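You operate a simulated robot arm through the tools that you are given. There is no shell and no other tool.

You are at the controls of a simulated robot arm. One attempt, no reset.

TASK
Put things in order on the packing table. At the end: the white sachet stands on top of the gold glass tray; the silver ring holder stands where the white sachet stood; the grey cracked buffer from the packing table stands where the green buffer stood; the green buffer from the packing table stands where the silver ring holder stood; whatever was shut is shut again. Leave all else as you found it, and nothing knocked over.

The check looks at the end state, three seconds after you hand in, the way a careful person would. Anything else that was tipped, shoved, dropped, spilled or broken makes it a failure.

THE ROBOT
A 6-joint arm with a two-finger parallel gripper, fixed in place. Base frame: the origin is at the foot of the arm, x ahead of it, y to its left, z up; the work surface is at about z = 0. Lengths are in m, angles in degrees, forces in N, time in s.
With the tool pointing down near the work surface it reaches from about 0.18 to 0.46 m from the base axis. Its first joint turns from -70.0 to 70.0 degrees. Payload 1.9 kg.
The tool frame sits at the grasp point between the pads (the TCP): z along the fingers, y along the line on which they close. The tips reach 0.023 m beyond it. The gripper opens to 0.094 m. The fingers are 0.038 m wide and 0.01 m thick; the gripper's body (0.054 by 0.096 m) begins 0.039 m behind the TCP.
Orientation is that of the tool frame in the base frame, as [roll, pitch, yaw] about the fixed x, y, z axes, in that order (R = Rz(yaw) Ry(pitch) Rx(roll)). With the fingers straight down and closing along the base's y, the tool's x points along the base's -x, its y along +y and its z along -z.

THE INTERFACE
- The arm moves only by the tool move_arm. Its argument "moves" is a list of rows, each a list of 3 entries, a list of its own where there are three numbers: the shift along the tool's x, y, z in m, then the turn, a rotation vector about the tool's x, y, z in degrees, then the opening, from 0 (shut) to 1 (fully open). In form: [[[dx, dy, dz], [ax, ay, az], hand], ...]. A call has 1 to 20 rows; each row is the pose to reach, as a shift and turn from the pose commanded when the call began, along the tool's axes at that moment. Rows are played at 5 a second. More than 0.05 m and 8.6 degrees between two rows, or a gripper value outside its range, and nothing of the call is played. A pose out of reach is approached as far as the arm can. The call stops where the force on the tool passes 40 N (or 10 N more than at its start, if that is more) or the arm is blocked; 0.2 s more then pass. The fingers move at their own pace (about 0.108 m/s each) and stop on an object; they squeeze with about 42 N. The grip force told is the motor's: it shows also when the fingers shut on nothing. Time passes only in rows, and 0.2 s behind the last, so rows that repeat a pose let the fingers close. The reply holds the time, the measured pose of the TCP, the force on the tool along the base axes, the opening and the grip force, in the units named above and with some noise, with the torque about the TCP (base axes, N m) and any sound that the robot's microphone picked up.
- Cameras (640 x 400 px; columns grow to the right, rows downward): "scene" is fixed at [0.0661, 0.3213, 0.42]; the picture's right is [-0.65, -0.76, 0.00], its down [-0.46, 0.40, -0.79] and it looks along [0.60, -0.52, -0.61] (base axes); focal length 214 px, centre (320, 200). "wrist" rides on the gripper at [0.086, 0.016, -0.075] in the tool frame; the picture's right is [-0.18, 0.98, 0.00], its down [-0.58, -0.11, -0.81] and it looks along [-0.79, -0.15, 0.59] (tool axes); focal length 243 px, centre (320, 200).
- capture(camera): a new picture of that camera. No time passes.
- probe_pixels(camera, pixels): for up to 12 pixels [column, row] of the newest picture of that camera ("zoom" is the newest enlarged one), the place [x, y, z] in the base frame of the surface seen there, good to about 0.003 m. No time passes.
- inspect(camera, box): a new picture of the part [left, top, right, bottom] of that camera's present view, enlarged. No time passes.
- finish_job(): hands the job in; it is judged then, once.

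Unless the task says otherwise, let go and move clear before handing in.

The tools are called after "Emit:" by a JSON object that holds its "op" and its "data". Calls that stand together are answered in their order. move_arm: Moves the arm, as the interface text tells. Its arguments: {"type":"object","properties":{"moves":{"type":"array","items":{"type":"array"}}},"required":["moves"]} The other tools are called the same way: capture (camera) takes a picture; probe_pixels (camera, pixels) gives the place of the surface under pixels of a picture; inspect (camera, box) takes an enlarged picture of a part of a camera's view; finish_job () hands the job in.

At the start:

```text
time: 0.0
eef_pos: [0.2701, -0.1153, 0.3022]
orientation: [180.0, 0.0, -180.0]
ft_force: [0.5, 0.4, -0.1]
wrist_torque: [0.01, 0.02, -0.01]
opening: 0.0939
grip_force: 0.2
```

scene: 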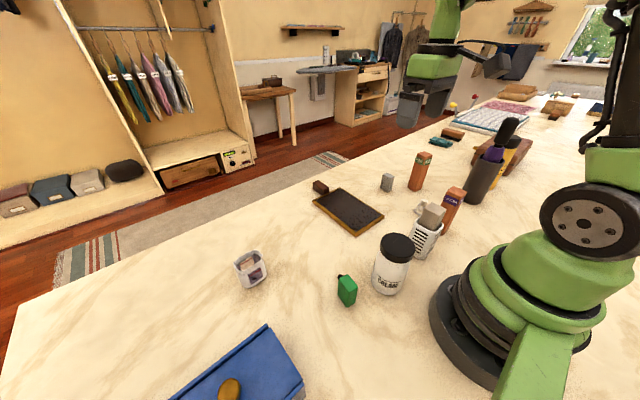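
wrist: 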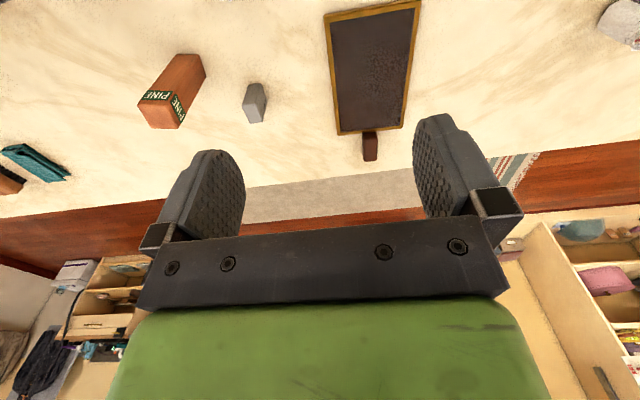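

The first pictures show many small items on the table: a tray near (348,211), a white container at (250,268), a green item at (347,290), and a grey item at (387,182). I will enlarge parts of the scene to identify each one.

Emit:
{"op": "inspect", "data": {"camera": "scene", "box": [200, 220, 320, 300]}}

Emit:
{"op": "inspect", "data": {"camera": "scene", "box": [300, 150, 480, 310]}}

Emit:
{"op": "inspect", "data": {"camera": "scene", "box": [420, 70, 600, 210]}}

Emit:
{"op": "inspect", "data": {"camera": "scene", "box": [120, 300, 340, 400]}}

Emit:
{"op": "inspect", "data": {"camera": "wrist", "box": [100, 0, 480, 200]}}

```text
5.00 times, centred on (260, 260) of scene
```

zoom: 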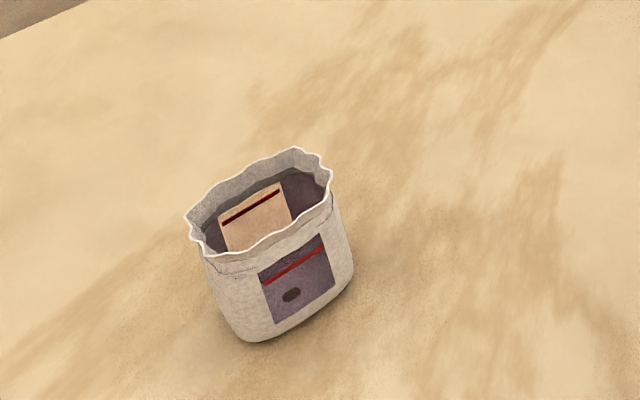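

```text
2.50 times, centred on (390, 230) of scene
```

zoom: 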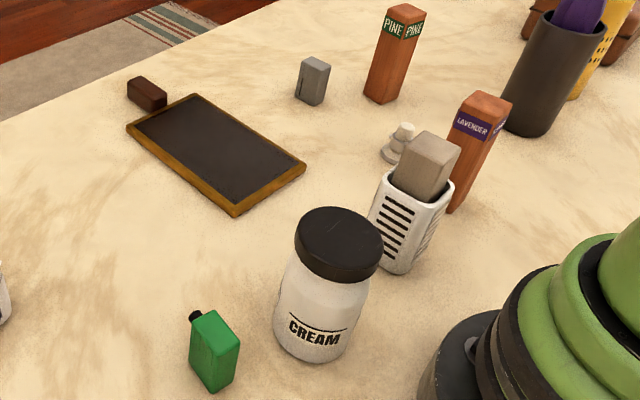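

```text
2.86 times, centred on (510, 140) of scene
```

zoom: 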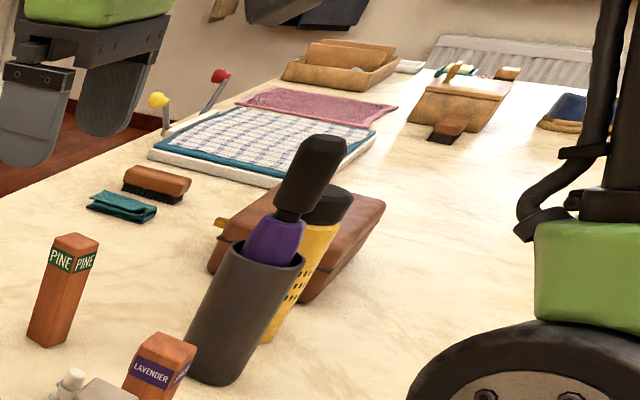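

```text
2.91 times, centred on (230, 350) of scene
```

zoom: 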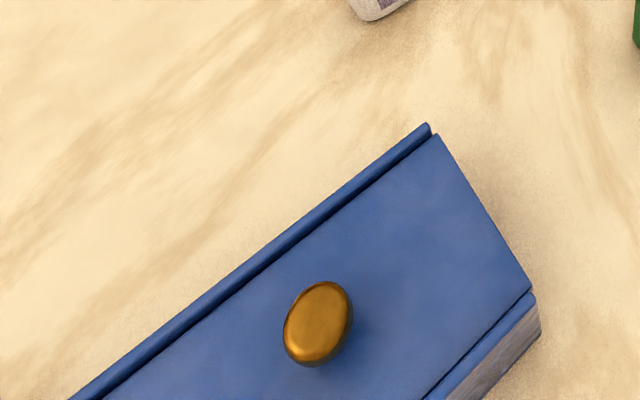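

```text
1.68 times, centred on (290, 100) of wrist
```

zoom: 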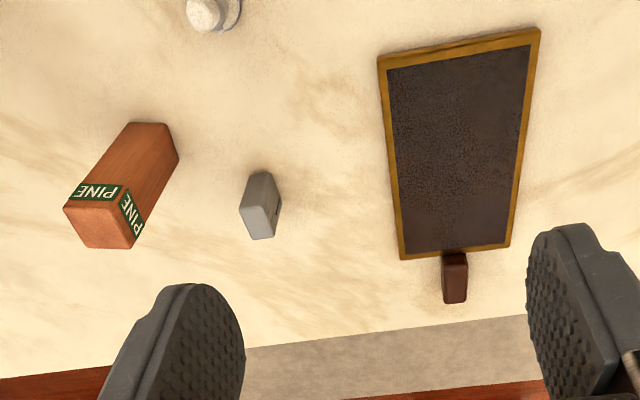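

The grey block at (387,182) and the small silver knob-on-a-disc near (413,206) look like candidates for the buffer and ring holder, and the green item at (347,290) has a black cap. I'll zoom further to tell them apart.

Emit:
{"op": "inspect", "data": {"camera": "scene", "box": [320, 265, 376, 315]}}

Emit:
{"op": "inspect", "data": {"camera": "scene", "box": [370, 165, 410, 195]}}

Emit:
{"op": "inspect", "data": {"camera": "scene", "box": [395, 190, 460, 265]}}

Emit:
{"op": "inspect", "data": {"camera": "scene", "box": [420, 110, 480, 155]}}

Emit:
{"op": "inspect", "data": {"camera": "scene", "box": [480, 70, 620, 140]}}

Emit:
{"op": "inspect", "data": {"camera": "scene", "box": [130, 130, 270, 200]}}

Emit:
{"op": "inspect", "data": {"camera": "scene", "box": [300, 180, 390, 240]}}

```text
8.00 times, centred on (348, 290) of scene
```

zoom: 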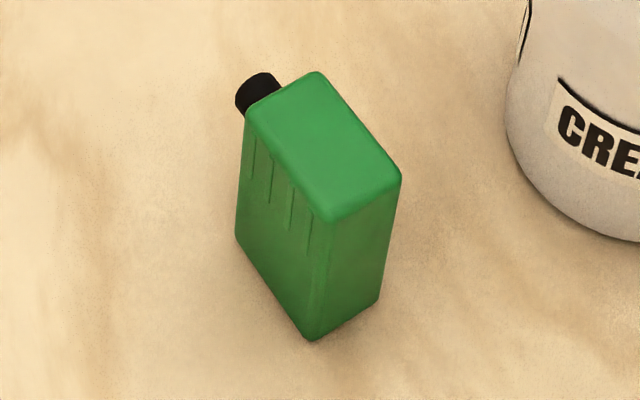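

```text
13.33 times, centred on (390, 180) of scene
```

zoom: 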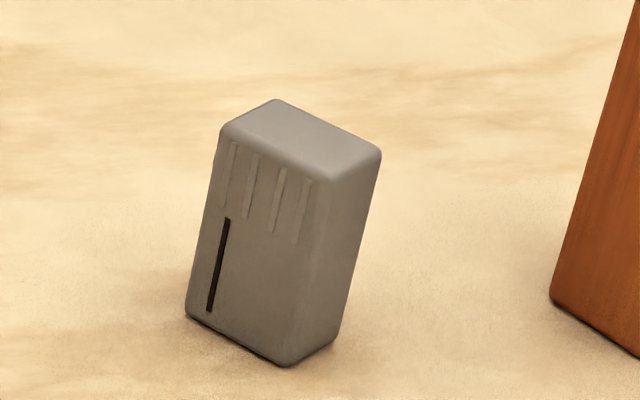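

```text
5.33 times, centred on (428, 228) of scene
```

zoom: 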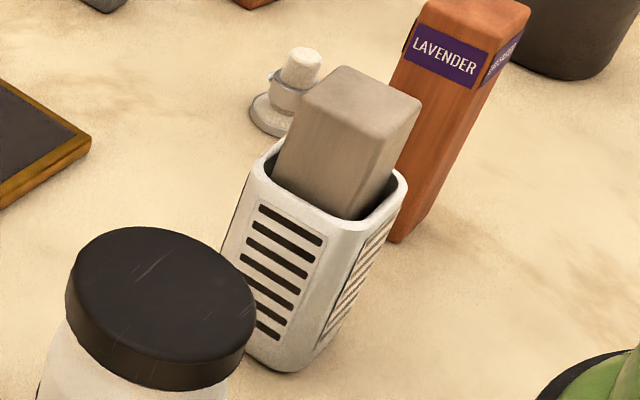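

```text
8.89 times, centred on (450, 132) of scene
```

zoom: 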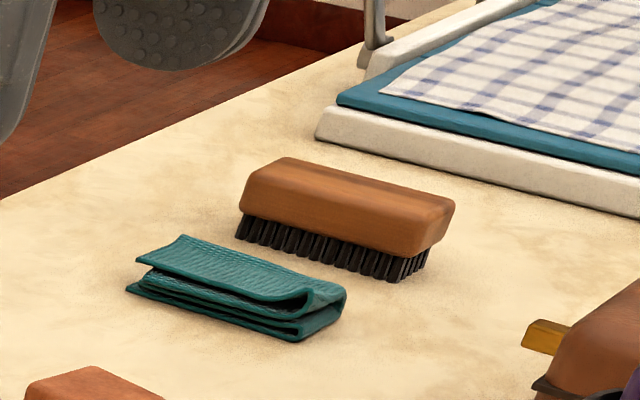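

```text
4.57 times, centred on (550, 105) of scene
```

zoom: 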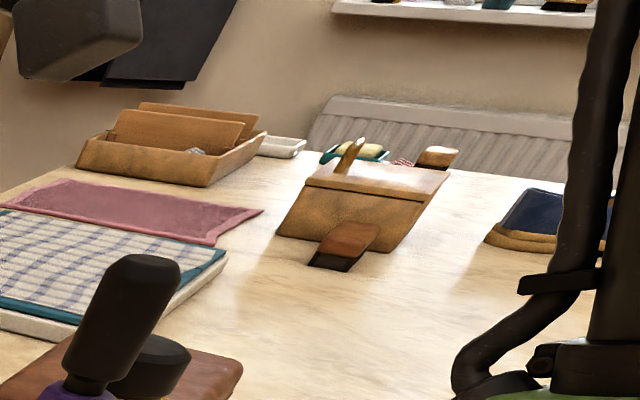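

```text
4.57 times, centred on (200, 165) of scene
```

zoom: 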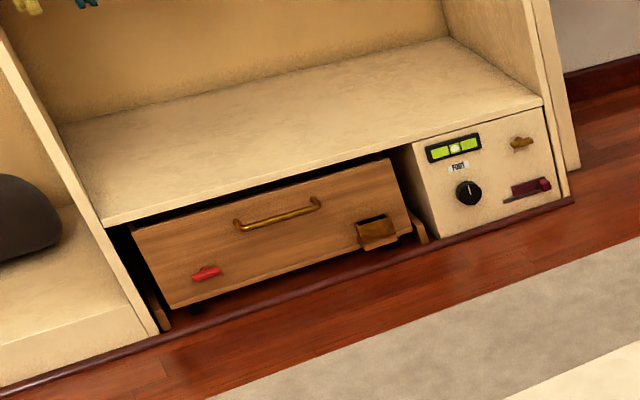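

```text
6.67 times, centred on (345, 210) of scene
```

zoom: 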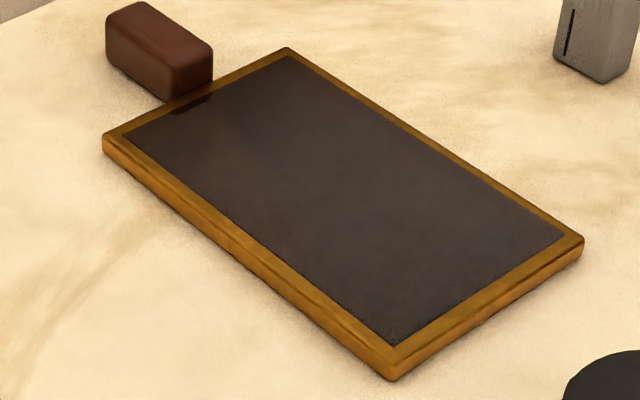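

The green block and the grey block share the same ridges (buffers), and the grey one has a dark crack line. I'll probe positions of all the relevant items from the scene picture.

Emit:
{"op": "capture", "data": {"camera": "scene"}}

Emit:
{"op": "probe_pixels", "data": {"camera": "scene", "pixels": [[250, 268], [242, 258], [264, 258], [252, 286], [347, 280], [347, 300], [387, 178], [386, 188], [413, 206], [349, 211], [320, 187], [432, 212]]}}

Emit:
{"op": "probe_pixels", "data": {"camera": "scene", "pixels": [[395, 245], [424, 240], [452, 195], [421, 160], [230, 388], [250, 350], [480, 170], [314, 200], [343, 188], [388, 217], [358, 236], [344, 274]]}}

```text
taken
```

scene: 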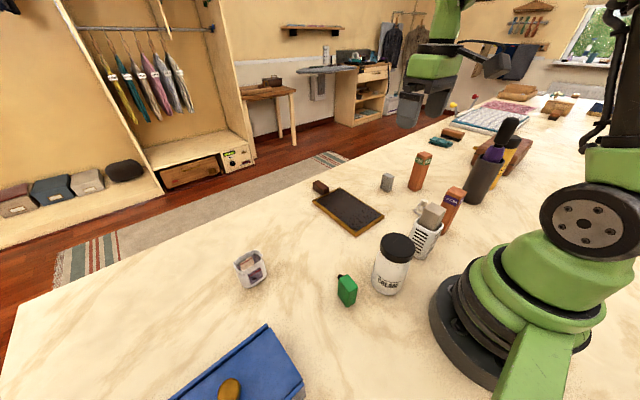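

```text
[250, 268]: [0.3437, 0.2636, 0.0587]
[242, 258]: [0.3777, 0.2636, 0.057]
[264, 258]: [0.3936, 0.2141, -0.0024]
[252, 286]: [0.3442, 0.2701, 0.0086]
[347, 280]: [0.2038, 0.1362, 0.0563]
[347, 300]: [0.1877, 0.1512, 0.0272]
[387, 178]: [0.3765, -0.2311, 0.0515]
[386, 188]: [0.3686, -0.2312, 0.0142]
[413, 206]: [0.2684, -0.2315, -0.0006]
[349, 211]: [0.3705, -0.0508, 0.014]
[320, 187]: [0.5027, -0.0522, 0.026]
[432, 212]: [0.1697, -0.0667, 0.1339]
```

```text
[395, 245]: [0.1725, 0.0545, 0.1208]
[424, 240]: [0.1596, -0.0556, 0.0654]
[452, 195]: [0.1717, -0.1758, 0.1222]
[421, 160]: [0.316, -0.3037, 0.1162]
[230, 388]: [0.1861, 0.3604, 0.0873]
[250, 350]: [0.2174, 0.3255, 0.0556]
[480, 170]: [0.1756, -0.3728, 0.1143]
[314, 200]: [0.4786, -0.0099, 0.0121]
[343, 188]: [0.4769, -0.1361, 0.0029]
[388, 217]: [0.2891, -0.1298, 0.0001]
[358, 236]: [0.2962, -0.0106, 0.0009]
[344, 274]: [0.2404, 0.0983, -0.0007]
```

Positions: sachet near (0.35,0.25), green buffer near (0.20,0.14), grey buffer near (0.37,-0.235), tray centred near (0.385,-0.06). The ring holder near pixel (413,206) is partly hidden, so I'll pull the arm back to look at it with the wrist camera.

Emit:
{"op": "move_arm", "data": {"moves": [[[0.03, -0.02, 0], [0, 0, 0], 1], [[0.06, -0.05, 0], [0, 0, 0], 1], [[0.07, -0.06, 0], [0, 0, 0], 1]]}}

Emit:
{"op": "capture", "data": {"camera": "wrist"}}

Emit:
{"op": "capture", "data": {"camera": "scene"}}

```text
time: 0.8
eef_pos: [0.2004, -0.1747, 0.3009]
orientation: [-180.0, -0.1, 180.0]
ft_force: [0.3, -0.2, 0.8]
wrist_torque: [-0.02, 0.01, 0.03]
opening: 0.0942
grip_force: 0.1
```

```text
taken
```

wrist: 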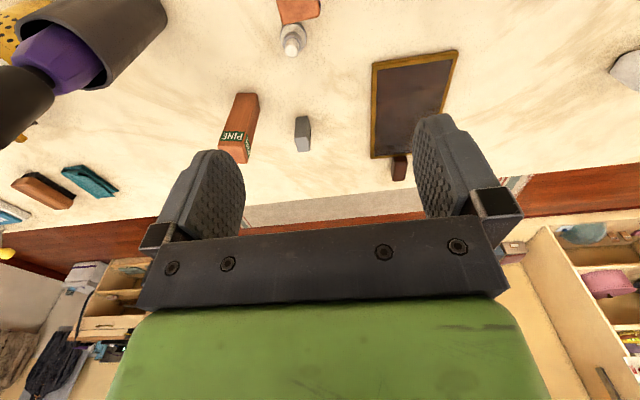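

```text
taken
```

scene: 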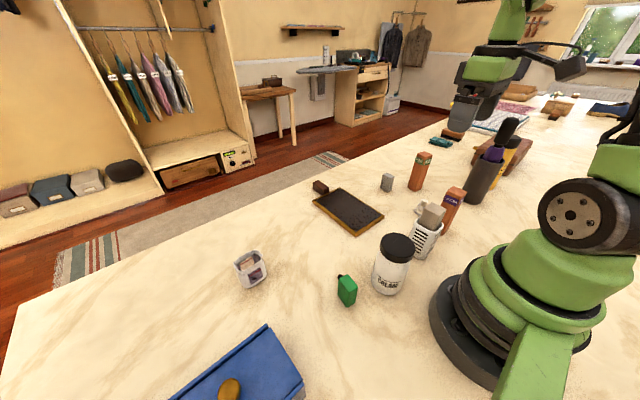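

The ring holder appears at wrist pixel (292,42), just beyond the "LAVENDER" pillar at (298,10). I'll zoom on it and probe it.

Emit:
{"op": "inspect", "data": {"camera": "wrist", "box": [260, 0, 340, 60]}}

Emit:
{"op": "probe_pixels", "data": {"camera": "wrist", "pixels": [[292, 28], [292, 42], [292, 52], [283, 42], [302, 42], [298, 15], [280, 20], [318, 15], [302, 120], [302, 140], [295, 118], [310, 120]]}}

Emit:
{"op": "inspect", "data": {"camera": "wrist", "box": [270, 100, 340, 160]}}

Emit:
{"op": "inspect", "data": {"camera": "wrist", "box": [350, 40, 480, 190]}}

```text
6.67 times, centred on (300, 30) of wrist
```

zoom: 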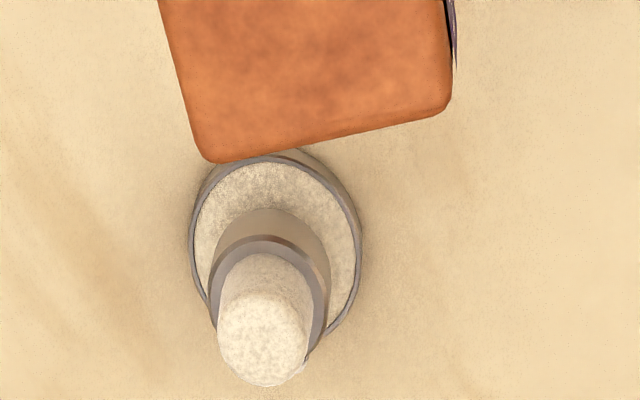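

```text
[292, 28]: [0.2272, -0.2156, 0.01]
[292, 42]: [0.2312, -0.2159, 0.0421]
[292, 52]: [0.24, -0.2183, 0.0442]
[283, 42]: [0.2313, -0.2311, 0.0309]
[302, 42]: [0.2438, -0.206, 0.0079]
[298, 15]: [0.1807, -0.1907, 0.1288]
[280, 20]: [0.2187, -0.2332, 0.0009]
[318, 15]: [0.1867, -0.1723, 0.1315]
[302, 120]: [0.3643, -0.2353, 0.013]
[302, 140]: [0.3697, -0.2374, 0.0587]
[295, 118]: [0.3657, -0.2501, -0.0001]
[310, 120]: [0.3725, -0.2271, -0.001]
```

```text
6.67 times, centred on (305, 130) of wrist
```

zoom: 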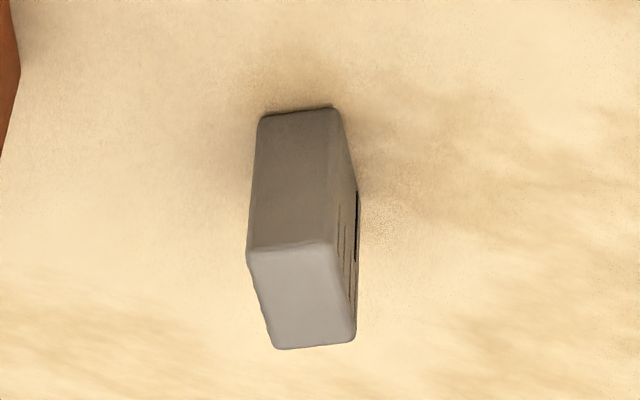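

```text
2.67 times, centred on (415, 115) of wrist
```

zoom: 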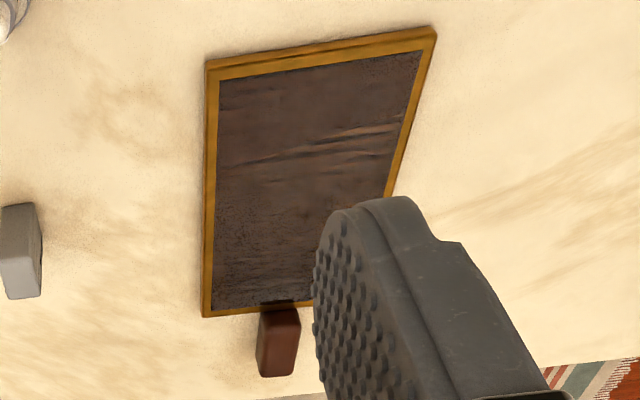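

The ring holder sits at about (0.232,-0.218), very close to the LAVENDER pillar. Next I'll swing and turn the wrist camera toward +y to see the green buffer and the sachet closely.

Emit:
{"op": "move_arm", "data": {"moves": [[[-0.004, 0.015, 0], [0, 0, -7.5], 1], [[-0.008, 0.029, 0], [0, 0, -15], 1], [[-0.0125, 0.044, 0], [0, 0, -22.5], 1], [[-0.017, 0.058, 0], [0, 0, -30], 1], [[-0.021, 0.073, 0], [0, 0, -37.5], 1], [[-0.025, 0.0875, 0], [0, 0, -45], 1], [[-0.029, 0.102, 0], [0, 0, -52.5], 1], [[-0.033, 0.117, 0], [0, 0, -60], 1], [[-0.0375, 0.131, 0], [0, 0, -67.5], 1], [[-0.042, 0.146, 0], [0, 0, -75], 1], [[-0.046, 0.16, 0], [0, 0, -82.5], 1], [[-0.05, 0.175, 0], [0, 0, -90], 1], [[-0.05, 0.175, 0], [0, 0, -90], 1]]}}

Emit:
{"op": "capture", "data": {"camera": "wrist"}}

```text
time: 3.6
eef_pos: [0.2502, -0.0024, 0.3028]
orientation: [-179.9, 0.0, -89.9]
ft_force: [-0.1, -0.2, 0.0]
wrist_torque: [-0.01, 0.04, 0.06]
opening: 0.0938
grip_force: 0.0
```

```text
taken
```

wrist: 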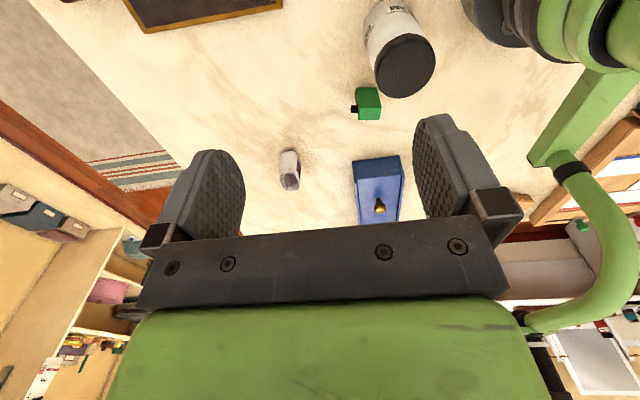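

Emit:
{"op": "inspect", "data": {"camera": "wrist", "box": [330, 70, 410, 130]}}

Emit:
{"op": "inspect", "data": {"camera": "wrist", "box": [260, 130, 330, 200]}}

Emit:
{"op": "inspect", "data": {"camera": "wrist", "box": [330, 140, 430, 230]}}

Emit:
{"op": "inspect", "data": {"camera": "wrist", "box": [500, 160, 640, 250]}}

Emit:
{"op": "probe_pixels", "data": {"camera": "wrist", "pixels": [[366, 90], [370, 112], [355, 108], [382, 90], [382, 118], [357, 92], [290, 155], [290, 170], [290, 185], [282, 152], [298, 152], [378, 208]]}}

```text
6.67 times, centred on (370, 100) of wrist
```

zoom: 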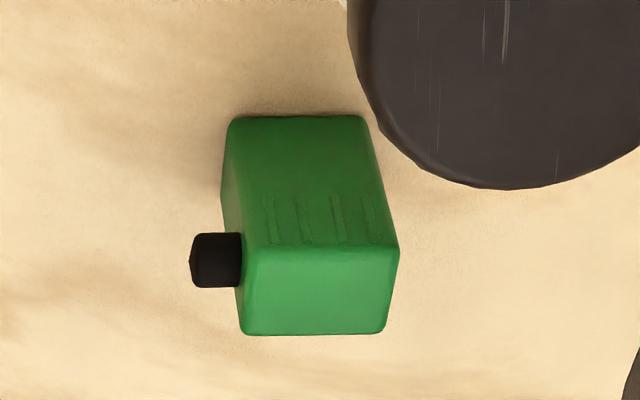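

```text
5.71 times, centred on (295, 165) of wrist
```

zoom: 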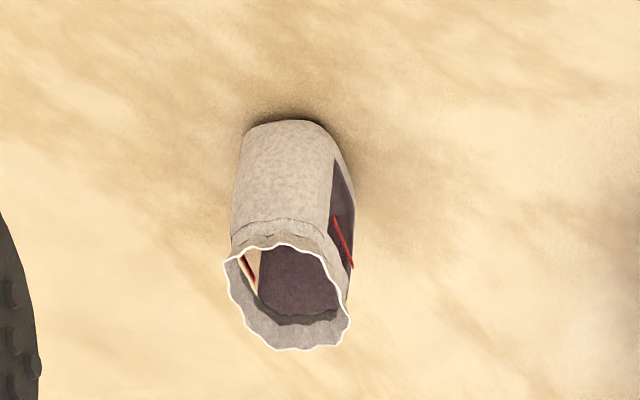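

```text
4.44 times, centred on (380, 185) of wrist
```

zoom: 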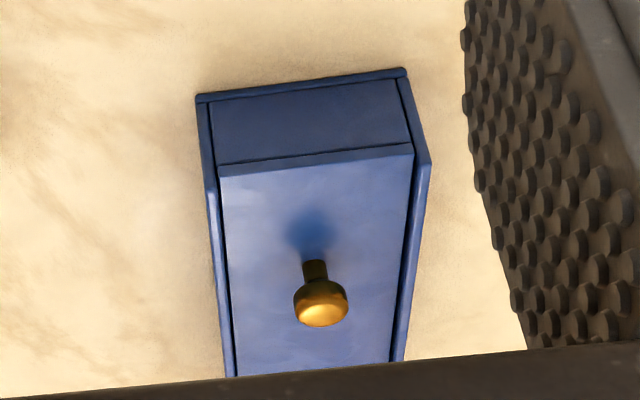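

```text
4.44 times, centred on (570, 205) of wrist
```

zoom: 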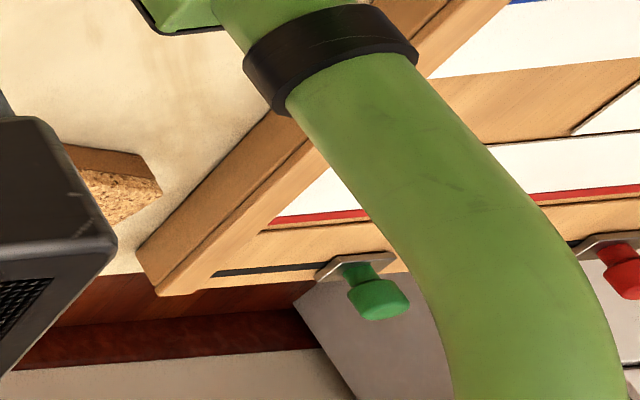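

```text
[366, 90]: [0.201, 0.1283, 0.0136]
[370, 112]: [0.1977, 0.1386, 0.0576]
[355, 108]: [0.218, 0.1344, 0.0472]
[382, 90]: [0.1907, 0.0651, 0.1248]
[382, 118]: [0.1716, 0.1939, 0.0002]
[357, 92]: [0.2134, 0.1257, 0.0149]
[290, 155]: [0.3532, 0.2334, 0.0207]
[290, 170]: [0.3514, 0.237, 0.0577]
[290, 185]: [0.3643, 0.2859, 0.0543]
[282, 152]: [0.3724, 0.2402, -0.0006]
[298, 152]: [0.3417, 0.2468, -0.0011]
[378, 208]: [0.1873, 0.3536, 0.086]
```

The green block has black peg at (353,108) and matches the grey one's ridges, so it is the green buffer; the sachet is at about (0.355,0.245). I'll move nearer to the sachet at normal yaw for precise measurement.

Emit:
{"op": "move_arm", "data": {"moves": [[[-0.0167, 0, 0.008], [0, 0, 7.5], 1], [[-0.033, 0, 0.016], [0, 0, 15], 1], [[-0.05, 0, 0.024], [0, 0, 22.5], 1], [[-0.067, 0, 0.032], [0, 0, 30], 1], [[-0.083, 0, 0.04], [0, 0, 37.5], 1], [[-0.1, 0, 0.048], [0, 0, 45], 1], [[-0.117, 0, 0.056], [0, 0, 52.5], 1], [[-0.133, 0, 0.064], [0, 0, 60], 1], [[-0.15, 0, 0.072], [0, 0, 67.5], 1], [[-0.167, 0, 0.08], [0, 0, 75], 1], [[-0.183, 0, 0.09], [0, 0, 82.5], 1], [[-0.2, 0, 0.1], [0, 0, 90], 1], [[-0.2, 0, 0.1], [0, 0, 90], 1]]}}

Emit:
{"op": "capture", "data": {"camera": "wrist"}}

```text
time: 6.4
eef_pos: [0.25, 0.1984, 0.2021]
orientation: [-179.9, 0.0, 179.9]
ft_force: [-0.5, 0.5, -0.3]
wrist_torque: [0.0, 0.0, -0.01]
opening: 0.0941
grip_force: 0.0
```

```text
taken
```

wrist: 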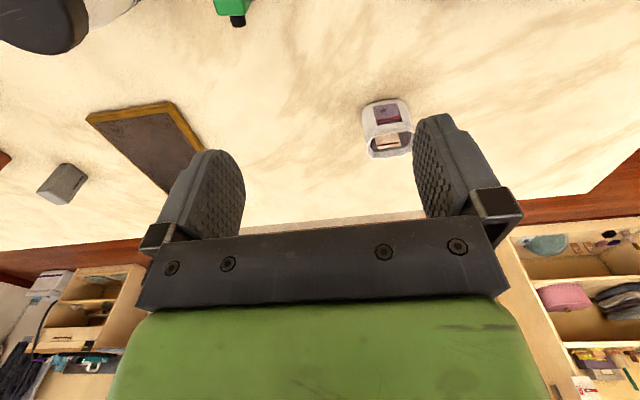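

Emit:
{"op": "inspect", "data": {"camera": "wrist", "box": [350, 90, 430, 165]}}

```text
5.33 times, centred on (390, 128) of wrist
```

zoom: 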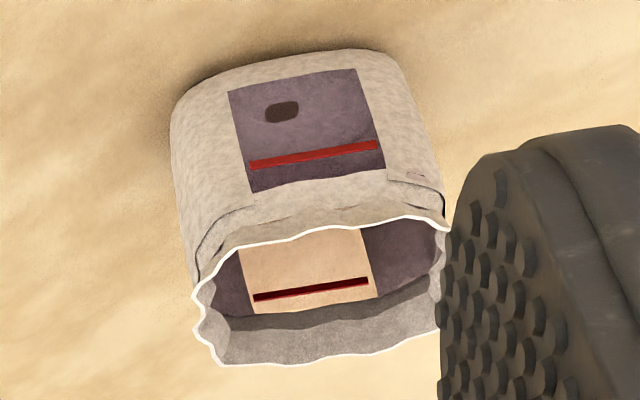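

The sachet is an open pouch; I'll probe its rim corners and its foot in this zoomed picture.

Emit:
{"op": "probe_pixels", "data": {"camera": "zoom", "pixels": [[240, 247], [405, 218], [222, 362], [436, 335], [195, 300], [445, 232], [173, 120], [395, 62], [185, 95], [320, 52], [210, 180], [310, 130]]}}

Emit:
{"op": "inspect", "data": {"camera": "scene", "box": [225, 240, 281, 295]}}

```text
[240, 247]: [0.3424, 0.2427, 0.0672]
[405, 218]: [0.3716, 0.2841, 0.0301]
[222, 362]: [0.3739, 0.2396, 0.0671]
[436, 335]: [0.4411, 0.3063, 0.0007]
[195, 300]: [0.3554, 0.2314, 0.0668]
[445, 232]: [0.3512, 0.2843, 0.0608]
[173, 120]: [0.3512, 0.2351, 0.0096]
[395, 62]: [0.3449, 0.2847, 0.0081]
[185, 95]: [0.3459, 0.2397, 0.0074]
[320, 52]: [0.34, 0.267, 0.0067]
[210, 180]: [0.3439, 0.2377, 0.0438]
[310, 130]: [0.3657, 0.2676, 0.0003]
```

```text
7.27 times, centred on (253, 268) of scene
```

zoom: 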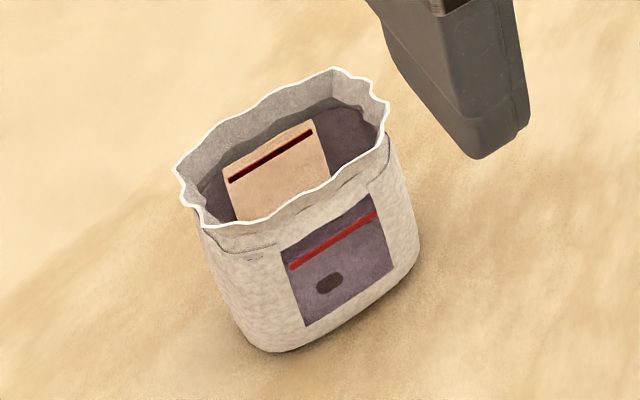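

The sachet's footprint is about x 0.339–0.376, y 0.232–0.287, 0.067 tall. I'll check the blue box's edges in the scene picture to be sure the open fingers clear it.

Emit:
{"op": "capture", "data": {"camera": "scene"}}

Emit:
{"op": "probe_pixels", "data": {"camera": "scene", "pixels": [[266, 327], [268, 332], [300, 382], [200, 380], [237, 258], [262, 253], [265, 275], [254, 287], [238, 280], [343, 209], [332, 205], [360, 222]]}}

```text
taken
```

scene: 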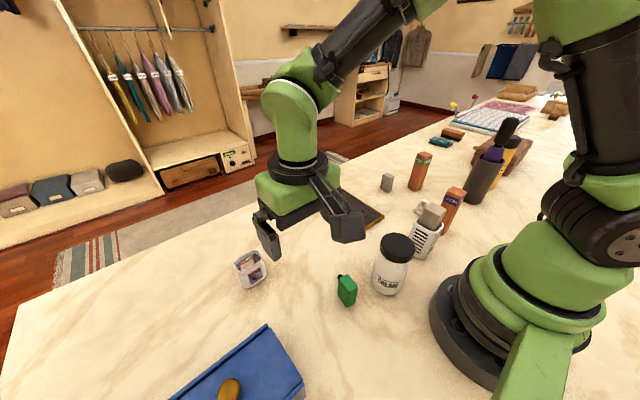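

```text
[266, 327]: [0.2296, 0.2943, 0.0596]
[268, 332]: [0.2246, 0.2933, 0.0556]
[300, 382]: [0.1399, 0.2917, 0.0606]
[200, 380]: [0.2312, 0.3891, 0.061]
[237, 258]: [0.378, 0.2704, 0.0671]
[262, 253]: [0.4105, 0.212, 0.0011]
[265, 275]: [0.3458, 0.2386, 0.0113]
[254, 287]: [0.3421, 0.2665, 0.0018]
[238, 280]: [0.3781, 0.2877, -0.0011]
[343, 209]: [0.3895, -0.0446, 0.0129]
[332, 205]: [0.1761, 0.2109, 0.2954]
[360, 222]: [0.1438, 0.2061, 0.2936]
```

The scene shows the gripper near (300,220) and the box stays at x ≤ 0.23, so the way is clear. I'll hover over the sachet.

Emit:
{"op": "move_arm", "data": {"moves": [[[-0.036, 0.0205, 0], [0, 0, 0], 1], [[-0.072, 0.041, 0.01], [0, 0, 0], 1], [[-0.108, 0.0616, 0.03], [0, 0, 0], 1], [[-0.108, 0.0616, 0.05], [0, 0, 0], 1], [[-0.108, 0.0616, 0.05], [0, 0, 0], 1]]}}

Emit:
{"op": "capture", "data": {"camera": "wrist"}}

Emit:
{"op": "capture", "data": {"camera": "scene"}}

```text
time: 7.6
eef_pos: [0.357, 0.2598, 0.1507]
orientation: [-179.9, 0.0, 179.9]
ft_force: [0.1, 0.3, -0.7]
wrist_torque: [-0.01, -0.03, 0.03]
opening: 0.0941
grip_force: 0.1
```

```text
taken
```

wrist: 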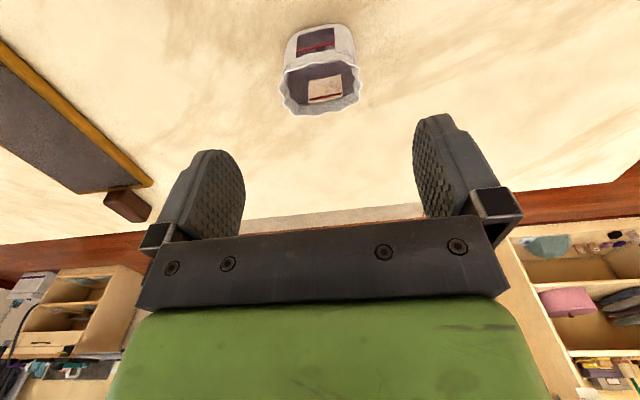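

```text
taken
```

scene: 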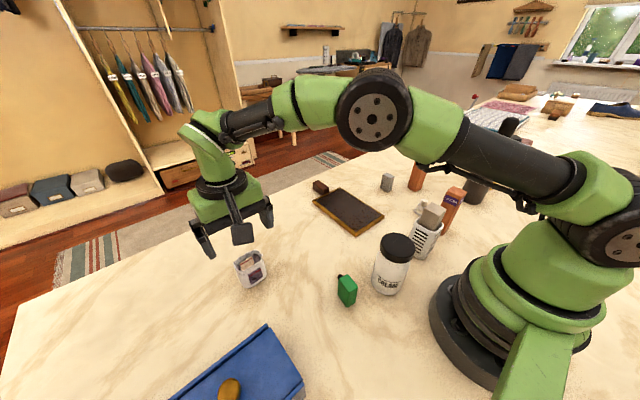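

The sachet appears at (320,70) in the wrist view, between the fingers. I'll zoom and probe its edges from here for a precise centre.

Emit:
{"op": "inspect", "data": {"camera": "wrist", "box": [270, 15, 374, 120]}}

Emit:
{"op": "probe_pixels", "data": {"camera": "wrist", "pixels": [[279, 85], [361, 78], [290, 72], [353, 66], [300, 113], [350, 107], [287, 45], [352, 45], [300, 31], [335, 26], [320, 90], [316, 40]]}}

```text
3.81 times, centred on (322, 68) of wrist
```

zoom: 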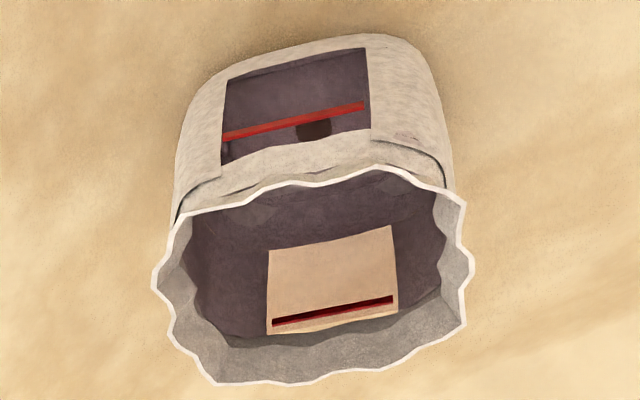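

```text
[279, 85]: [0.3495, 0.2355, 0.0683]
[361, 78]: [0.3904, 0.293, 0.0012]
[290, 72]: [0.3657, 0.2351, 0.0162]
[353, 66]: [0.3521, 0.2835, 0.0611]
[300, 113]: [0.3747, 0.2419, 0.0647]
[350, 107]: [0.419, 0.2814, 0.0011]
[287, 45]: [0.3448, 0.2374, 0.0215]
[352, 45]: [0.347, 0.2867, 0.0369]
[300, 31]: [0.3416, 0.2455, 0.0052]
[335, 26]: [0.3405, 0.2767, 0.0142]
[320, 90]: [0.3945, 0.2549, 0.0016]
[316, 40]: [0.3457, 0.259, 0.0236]
```

The rim spans y 0.2325–0.288 and x 0.339–0.378, so the TCP at (0.357,0.260) is centred. I'll descend slowly to z≈0.040 with the hand open.

Emit:
{"op": "move_arm", "data": {"moves": [[[-0.001, 0, 0.025], [0, 0, 0], 1], [[-0.001, 0, 0.05], [0, 0, 0], 1], [[-0.001, 0, 0.07], [0, 0, 0], 1], [[-0.001, 0, 0.09], [0, 0, 0], 1], [[-0.001, 0, 0.1], [0, 0, 0], 1], [[-0.001, 0, 0.11], [0, 0, 0], 1], [[-0.001, 0, 0.11], [0, 0, 0], 1]]}}

Emit:
{"op": "inspect", "data": {"camera": "scene", "box": [170, 190, 330, 310]}}

Emit:
{"op": "capture", "data": {"camera": "wrist"}}

```text
time: 9.2
eef_pos: [0.3603, 0.2603, 0.0426]
orientation: [-179.9, 0.0, -180.0]
ft_force: [-0.5, 0.2, 0.0]
wrist_torque: [0.0, -0.03, 0.0]
opening: 0.0938
grip_force: 0.2
```

```text
3.33 times, centred on (250, 250) of scene
```

zoom: 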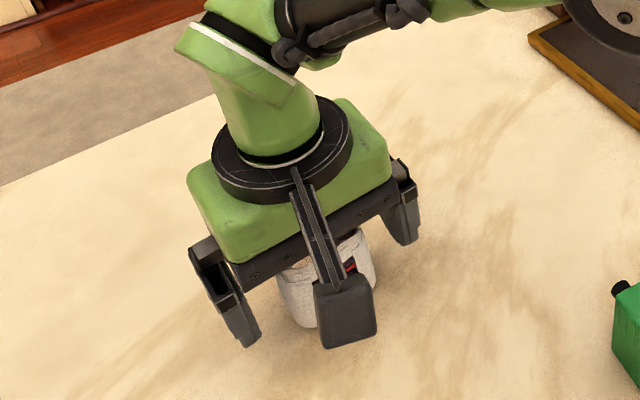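

```text
taken
```

wrist: 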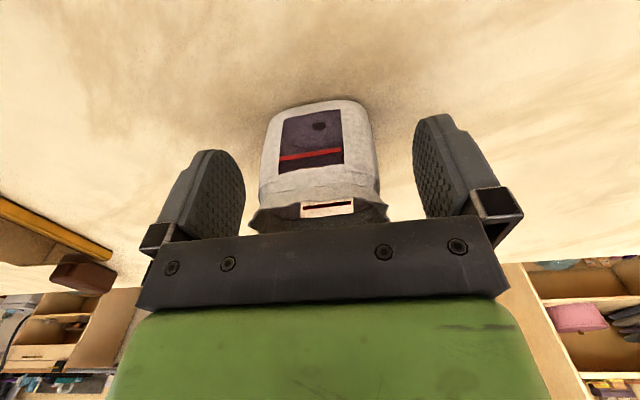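

The sachet is centred between the fingers (left finger at 205, right finger at 445, pouch 260–385). The scene zoom also shows the wrist camera is a real block, which I must keep clear of things. Now I close.

Emit:
{"op": "move_arm", "data": {"moves": [[[0, 0, 0], [0, 0, 0], 0.7], [[0, 0, 0], [0, 0, 0], 0.5], [[0, 0, 0], [0, 0, 0], 0.0], [[0, 0, 0], [0, 0, 0], 0.0], [[0, 0, 0], [0, 0, 0], 0.0]]}}

Emit:
{"op": "capture", "data": {"camera": "wrist"}}

```text
time: 10.4
eef_pos: [0.3611, 0.2594, 0.0433]
orientation: [180.0, -0.1, 180.0]
ft_force: [0.3, 0.1, 0.1]
wrist_torque: [-0.03, 0.03, 0.0]
opening: 0.0507
grip_force: 41.4
```

```text
taken
```

wrist: 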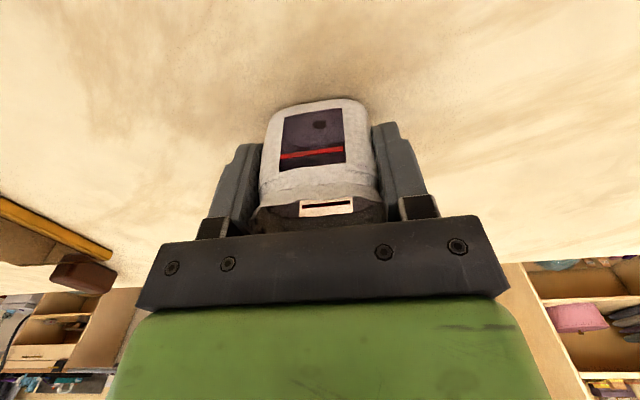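

Gripped at 0.051 m opening with 41 N. I'll lift straight up and check.

Emit:
{"op": "move_arm", "data": {"moves": [[[0, 0, -0.01], [0, 0, 0], 0], [[0, 0, -0.03], [0, 0, 0], 0], [[0, 0, -0.06], [0, 0, 0], 0], [[0, 0, -0.09], [0, 0, 0], 0], [[0, 0, -0.12], [0, 0, 0], 0], [[0, 0, -0.12], [0, 0, 0], 0]]}}

Emit:
{"op": "capture", "data": {"camera": "wrist"}}

Emit:
{"op": "capture", "data": {"camera": "scene"}}

Emit:
{"op": "probe_pixels", "data": {"camera": "scene", "pixels": [[315, 200], [342, 188], [384, 216], [355, 236], [349, 211], [335, 205], [360, 215], [327, 192], [330, 210], [370, 228]]}}

```text
time: 11.8
eef_pos: [0.3618, 0.2589, 0.1638]
orientation: [179.9, 0.0, -180.0]
ft_force: [-0.2, 0.4, 0.2]
wrist_torque: [0.04, -0.02, 0.05]
opening: 0.0511
grip_force: 42.0
```

```text
taken
```

wrist: 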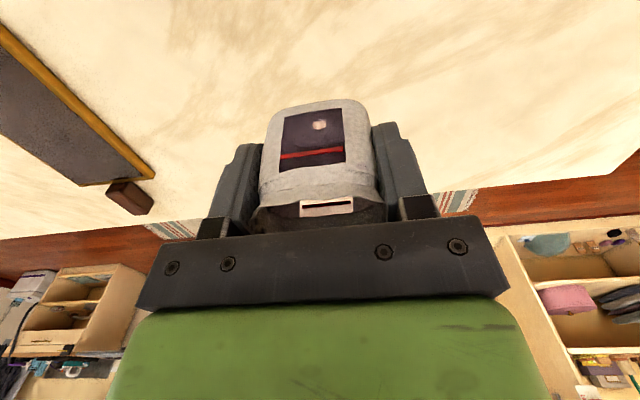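

```text
taken
```

scene: 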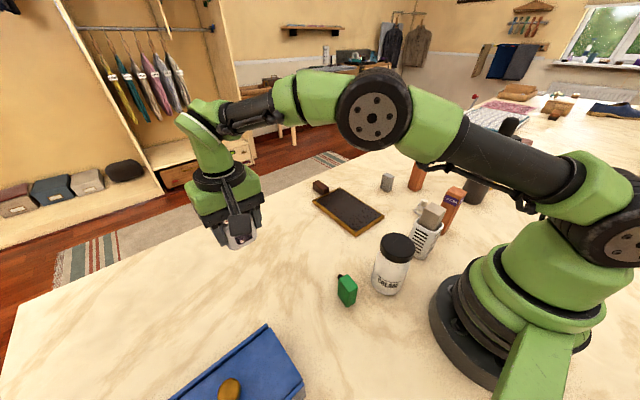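

```text
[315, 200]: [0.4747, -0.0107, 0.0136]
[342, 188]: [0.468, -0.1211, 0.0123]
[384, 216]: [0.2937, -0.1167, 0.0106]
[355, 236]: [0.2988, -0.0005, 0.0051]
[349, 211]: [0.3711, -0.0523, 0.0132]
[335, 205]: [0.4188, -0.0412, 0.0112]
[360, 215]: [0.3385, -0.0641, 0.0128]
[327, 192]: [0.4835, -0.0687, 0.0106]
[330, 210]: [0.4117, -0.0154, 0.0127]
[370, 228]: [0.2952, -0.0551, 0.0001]
```

The sachet is held upright, and the tray top is flat at z≈0.0125 with corners giving a centre near (0.385,-0.062). I'll carry the sachet over it.

Emit:
{"op": "move_arm", "data": {"moves": [[[-0.002, -0.02, 0], [0, 0, 0], 0], [[-0.004, -0.05, 0], [0, 0, 0], 0], [[-0.006, -0.085, 0], [0, 0, 0], 0], [[-0.008, -0.12, 0], [0, 0, 0], 0], [[-0.011, -0.155, 0], [0, 0, 0], 0], [[-0.014, -0.19, 0], [0, 0, 0], 0], [[-0.017, -0.225, 0], [0, 0, 0], 0], [[-0.019, -0.26, 0], [0, 0, 0], 0], [[-0.021, -0.29, 0], [0, 0, 0], 0], [[-0.023, -0.31, 0], [0, 0, 0], 0], [[-0.023, -0.321, 0], [0, 0, 0], 0], [[-0.023, -0.321, 0], [0, 0, 0], 0]]}}

Emit:
{"op": "capture", "data": {"camera": "wrist"}}

Emit:
{"op": "capture", "data": {"camera": "scene"}}

```text
time: 14.4
eef_pos: [0.3818, -0.0613, 0.1619]
orientation: [-179.9, 0.0, 180.0]
ft_force: [0.0, 0.9, -0.4]
wrist_torque: [0.01, -0.03, 0.01]
opening: 0.0509
grip_force: 42.4
```

```text
taken
```

wrist: 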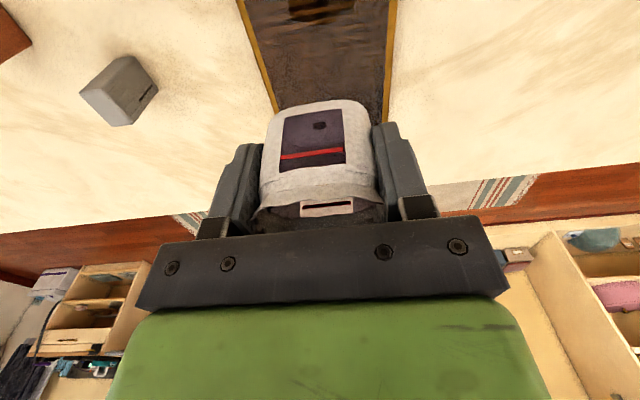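

```text
taken
```

scene: 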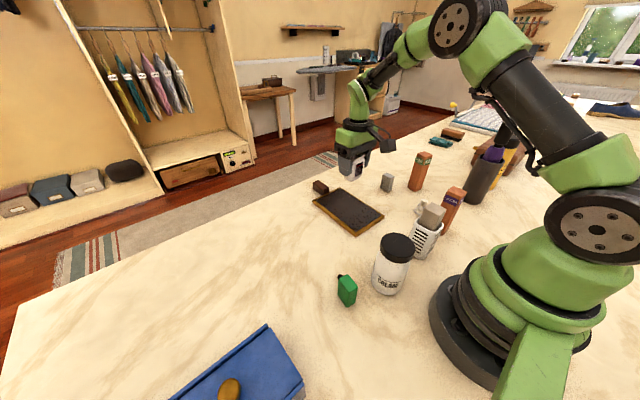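

Over the tray centre at (0.382,-0.061). I'll descend in steps to just above contact.

Emit:
{"op": "move_arm", "data": {"moves": [[[0, 0, 0.03], [0, 0, 0], 0], [[0, 0, 0.06], [0, 0, 0], 0], [[0, 0, 0.08], [0, 0, 0], 0], [[0, 0, 0.09], [0, 0, 0], 0], [[0, 0, 0.097], [0, 0, 0], 0], [[0, 0, 0.1], [0, 0, 0], 0], [[0, 0, 0.102], [0, 0, 0], 0], [[0, 0, 0.102], [0, 0, 0], 0]]}}

Emit:
{"op": "inspect", "data": {"camera": "scene", "box": [300, 130, 420, 250]}}

Emit:
{"op": "capture", "data": {"camera": "wrist"}}

```text
time: 16.2
eef_pos: [0.3827, -0.0595, 0.061]
orientation: [180.0, 0.0, -180.0]
ft_force: [-0.1, -0.4, 0.3]
wrist_torque: [0.03, 0.01, -0.01]
opening: 0.0509
grip_force: 41.7
```

```text
3.33 times, centred on (360, 190) of scene
```

zoom: 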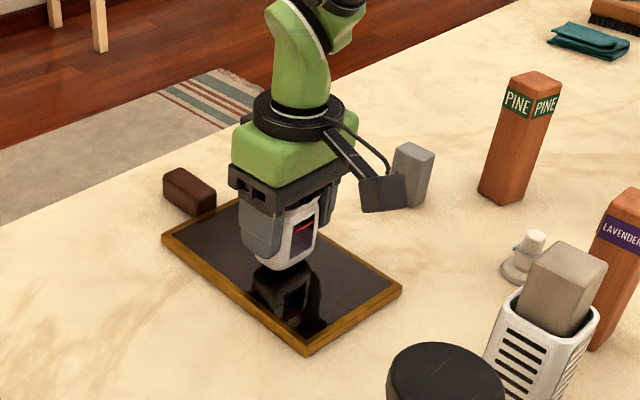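

```text
taken
```

wrist: 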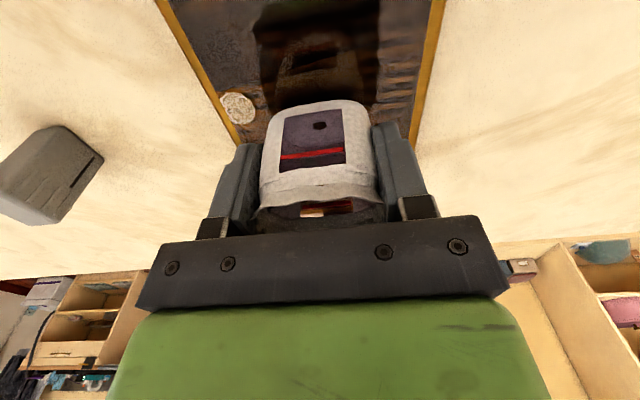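

No contact force yet; the sachet's foot hovers just above the glass with its reflection. I'll lower by a few millimetres more.

Emit:
{"op": "move_arm", "data": {"moves": [[[0, 0, 0.001], [0, 0, 0], 0], [[0, 0, 0.002], [0, 0, 0], 0], [[0, 0, 0.003], [0, 0, 0], 0], [[0, 0, 0.003], [0, 0, 0], 0]]}}

Emit:
{"op": "inspect", "data": {"camera": "scene", "box": [330, 180, 380, 220]}}

```text
time: 17.2
eef_pos: [0.3818, -0.0607, 0.057]
orientation: [179.9, 0.0, 180.0]
ft_force: [0.8, -0.3, -0.3]
wrist_torque: [0.01, 0.01, -0.01]
opening: 0.0509
grip_force: 41.4
```

```text
10.00 times, centred on (355, 200) of scene
```

zoom: 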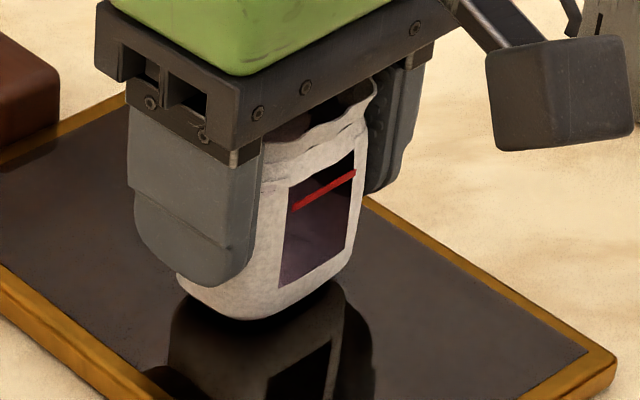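

Still no contact force at z≈0.057. I'll go 1 mm per row further until contact is felt.

Emit:
{"op": "move_arm", "data": {"moves": [[[0, 0, 0.001], [0, 0, 0], 0], [[0, 0, 0.001], [0, 0, 0], 0]]}}

Emit:
{"op": "move_arm", "data": {"moves": [[[0, 0, 0.001], [0, 0, 0], 0], [[0, 0, 0.001], [0, 0, 0], 0]]}}

```text
time: 17.8
eef_pos: [0.3821, -0.061, 0.0568]
orientation: [180.0, 0.0, -180.0]
ft_force: [0.0, 0.3, 0.4]
wrist_torque: [-0.01, 0.0, 0.0]
opening: 0.0509
grip_force: 41.9
```

```text
time: 18.4
eef_pos: [0.3829, -0.0611, 0.0563]
orientation: [180.0, 0.0, -180.0]
ft_force: [0.1, -1.0, 0.0]
wrist_torque: [-0.04, -0.02, 0.0]
opening: 0.0509
grip_force: 42.2
```

Emit:
{"op": "move_arm", "data": {"moves": [[[0, 0, 0.001], [0, 0, 0], 0], [[0, 0, 0.001], [0, 0, 0], 0]]}}

Emit:
{"op": "inspect", "data": {"camera": "scene", "box": [330, 180, 380, 220]}}

```text
time: 19.0
eef_pos: [0.3824, -0.0609, 0.0541]
orientation: [180.0, 0.0, 179.9]
ft_force: [0.2, -0.1, -0.1]
wrist_torque: [-0.02, 0.03, -0.02]
opening: 0.0507
grip_force: 41.5
```

```text
10.00 times, centred on (355, 200) of scene
```

zoom: 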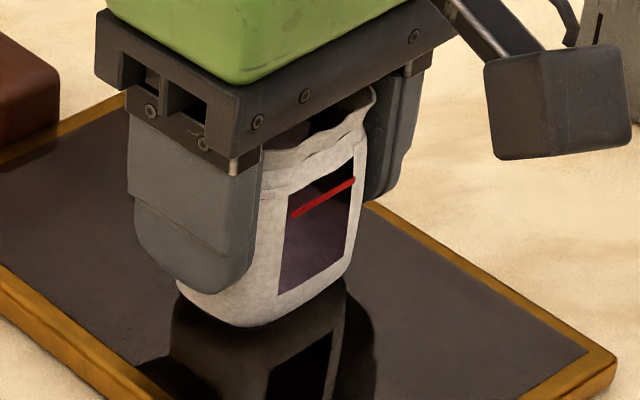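

The foot now nearly meets its reflection, still without force. One more millimetre at a time.

Emit:
{"op": "move_arm", "data": {"moves": [[[0, 0, 0.001], [0, 0, 0], 0], [[0, 0, 0.001], [0, 0, 0], 0]]}}

Emit:
{"op": "move_arm", "data": {"moves": [[[0, 0, 0.001], [0, 0, 0], 0], [[0, 0, 0.001], [0, 0, 0], 0]]}}

Emit:
{"op": "inspect", "data": {"camera": "scene", "box": [330, 180, 380, 220]}}

```text
time: 19.6
eef_pos: [0.3843, -0.0593, 0.0555]
orientation: [180.0, 0.0, 180.0]
ft_force: [-4.5, -0.9, 9.0]
wrist_torque: [-0.06, 0.17, 0.0]
opening: 0.0509
grip_force: 41.7
```

```text
time: 20.2
eef_pos: [0.3837, -0.0601, 0.053]
orientation: [180.0, 0.2, -180.0]
ft_force: [-3.5, -0.5, 22.9]
wrist_torque: [-0.01, 0.28, 0.0]
opening: 0.0509
grip_force: 42.3
```

```text
10.00 times, centred on (355, 200) of scene
```

zoom: 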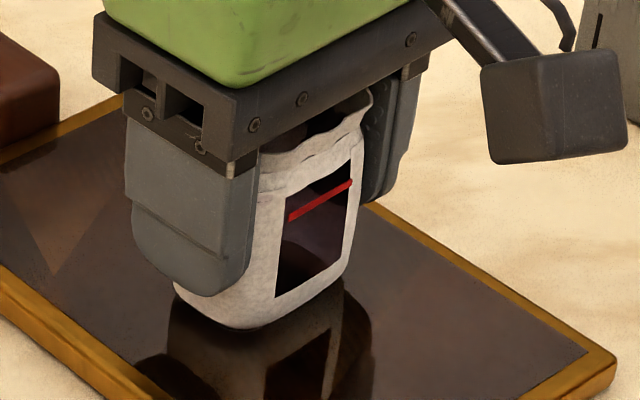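

Contact: 23 N upward, so the sachet is on the glass. I'll ease off 1 mm and then open the hand gently.

Emit:
{"op": "move_arm", "data": {"moves": [[[0, 0, -0.001], [0, 0, 0], 0], [[0, 0, -0.0015], [0, 0, 0], 0]]}}

Emit:
{"op": "move_arm", "data": {"moves": [[[0, 0, 0], [0, 0, 0], 0.58], [[0, 0, 0], [0, 0, 0], 0.7], [[0, 0, 0], [0, 0, 0], 1], [[0, 0, 0], [0, 0, 0], 1], [[0, 0, 0], [0, 0, 0], 1]]}}

Emit:
{"op": "inspect", "data": {"camera": "scene", "box": [310, 160, 400, 230]}}

Emit:
{"op": "capture", "data": {"camera": "wrist"}}

```text
time: 20.8
eef_pos: [0.3839, -0.0594, 0.0537]
orientation: [-180.0, 0.0, -179.9]
ft_force: [3.0, -1.5, 3.9]
wrist_torque: [0.0, -0.13, -0.02]
opening: 0.051
grip_force: 42.3
```

```text
time: 22.0
eef_pos: [0.3832, -0.0605, 0.0542]
orientation: [-180.0, 0.0, 180.0]
ft_force: [-0.7, -0.3, 0.4]
wrist_torque: [-0.02, 0.0, 0.01]
opening: 0.094
grip_force: 0.0
```

```text
5.71 times, centred on (355, 195) of scene
```

zoom: 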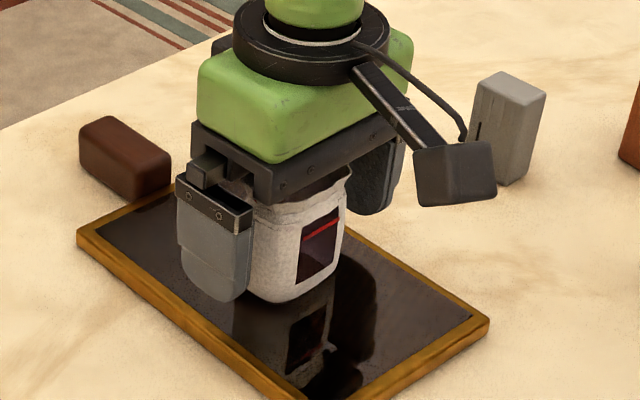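

```text
taken
```

wrist: 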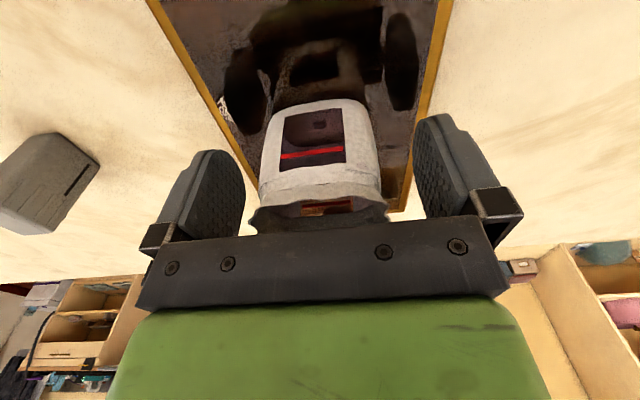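

The sachet stands free on the tray and the fingers are clear of it. I'll rise straight up.

Emit:
{"op": "move_arm", "data": {"moves": [[[0, 0, -0.015], [0, 0, 0], 1], [[0, 0, -0.035], [0, 0, 0], 1], [[0, 0, -0.07], [0, 0, 0], 1], [[0, 0, -0.11], [0, 0, 0], 1], [[0, 0, -0.15], [0, 0, 0], 1], [[0, 0, -0.19], [0, 0, 0], 1], [[0, 0, -0.22], [0, 0, 0], 1], [[0, 0, -0.22], [0, 0, 0], 1]]}}

Emit:
{"op": "capture", "data": {"camera": "wrist"}}

Emit:
{"op": "capture", "data": {"camera": "scene"}}

```text
time: 23.8
eef_pos: [0.3815, -0.0586, 0.2738]
orientation: [-180.0, 0.0, -180.0]
ft_force: [-0.2, 0.4, -0.5]
wrist_torque: [0.04, -0.03, 0.01]
opening: 0.0941
grip_force: 0.0
```

```text
taken
```

wrist: 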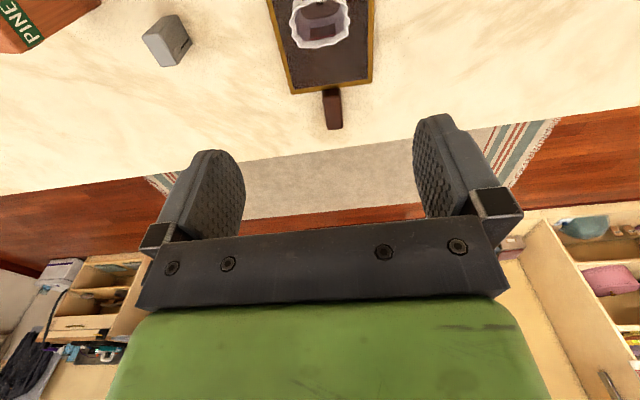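

```text
taken
```

scene: 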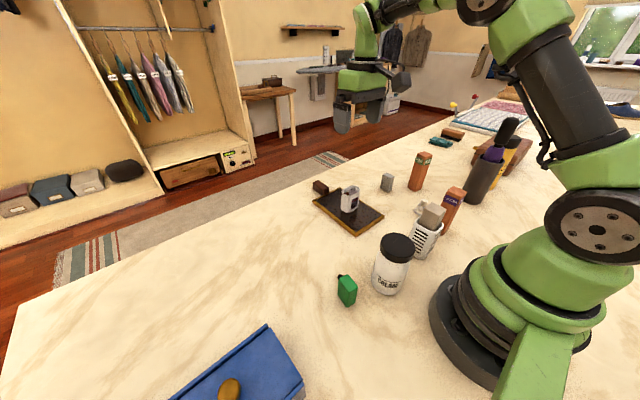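

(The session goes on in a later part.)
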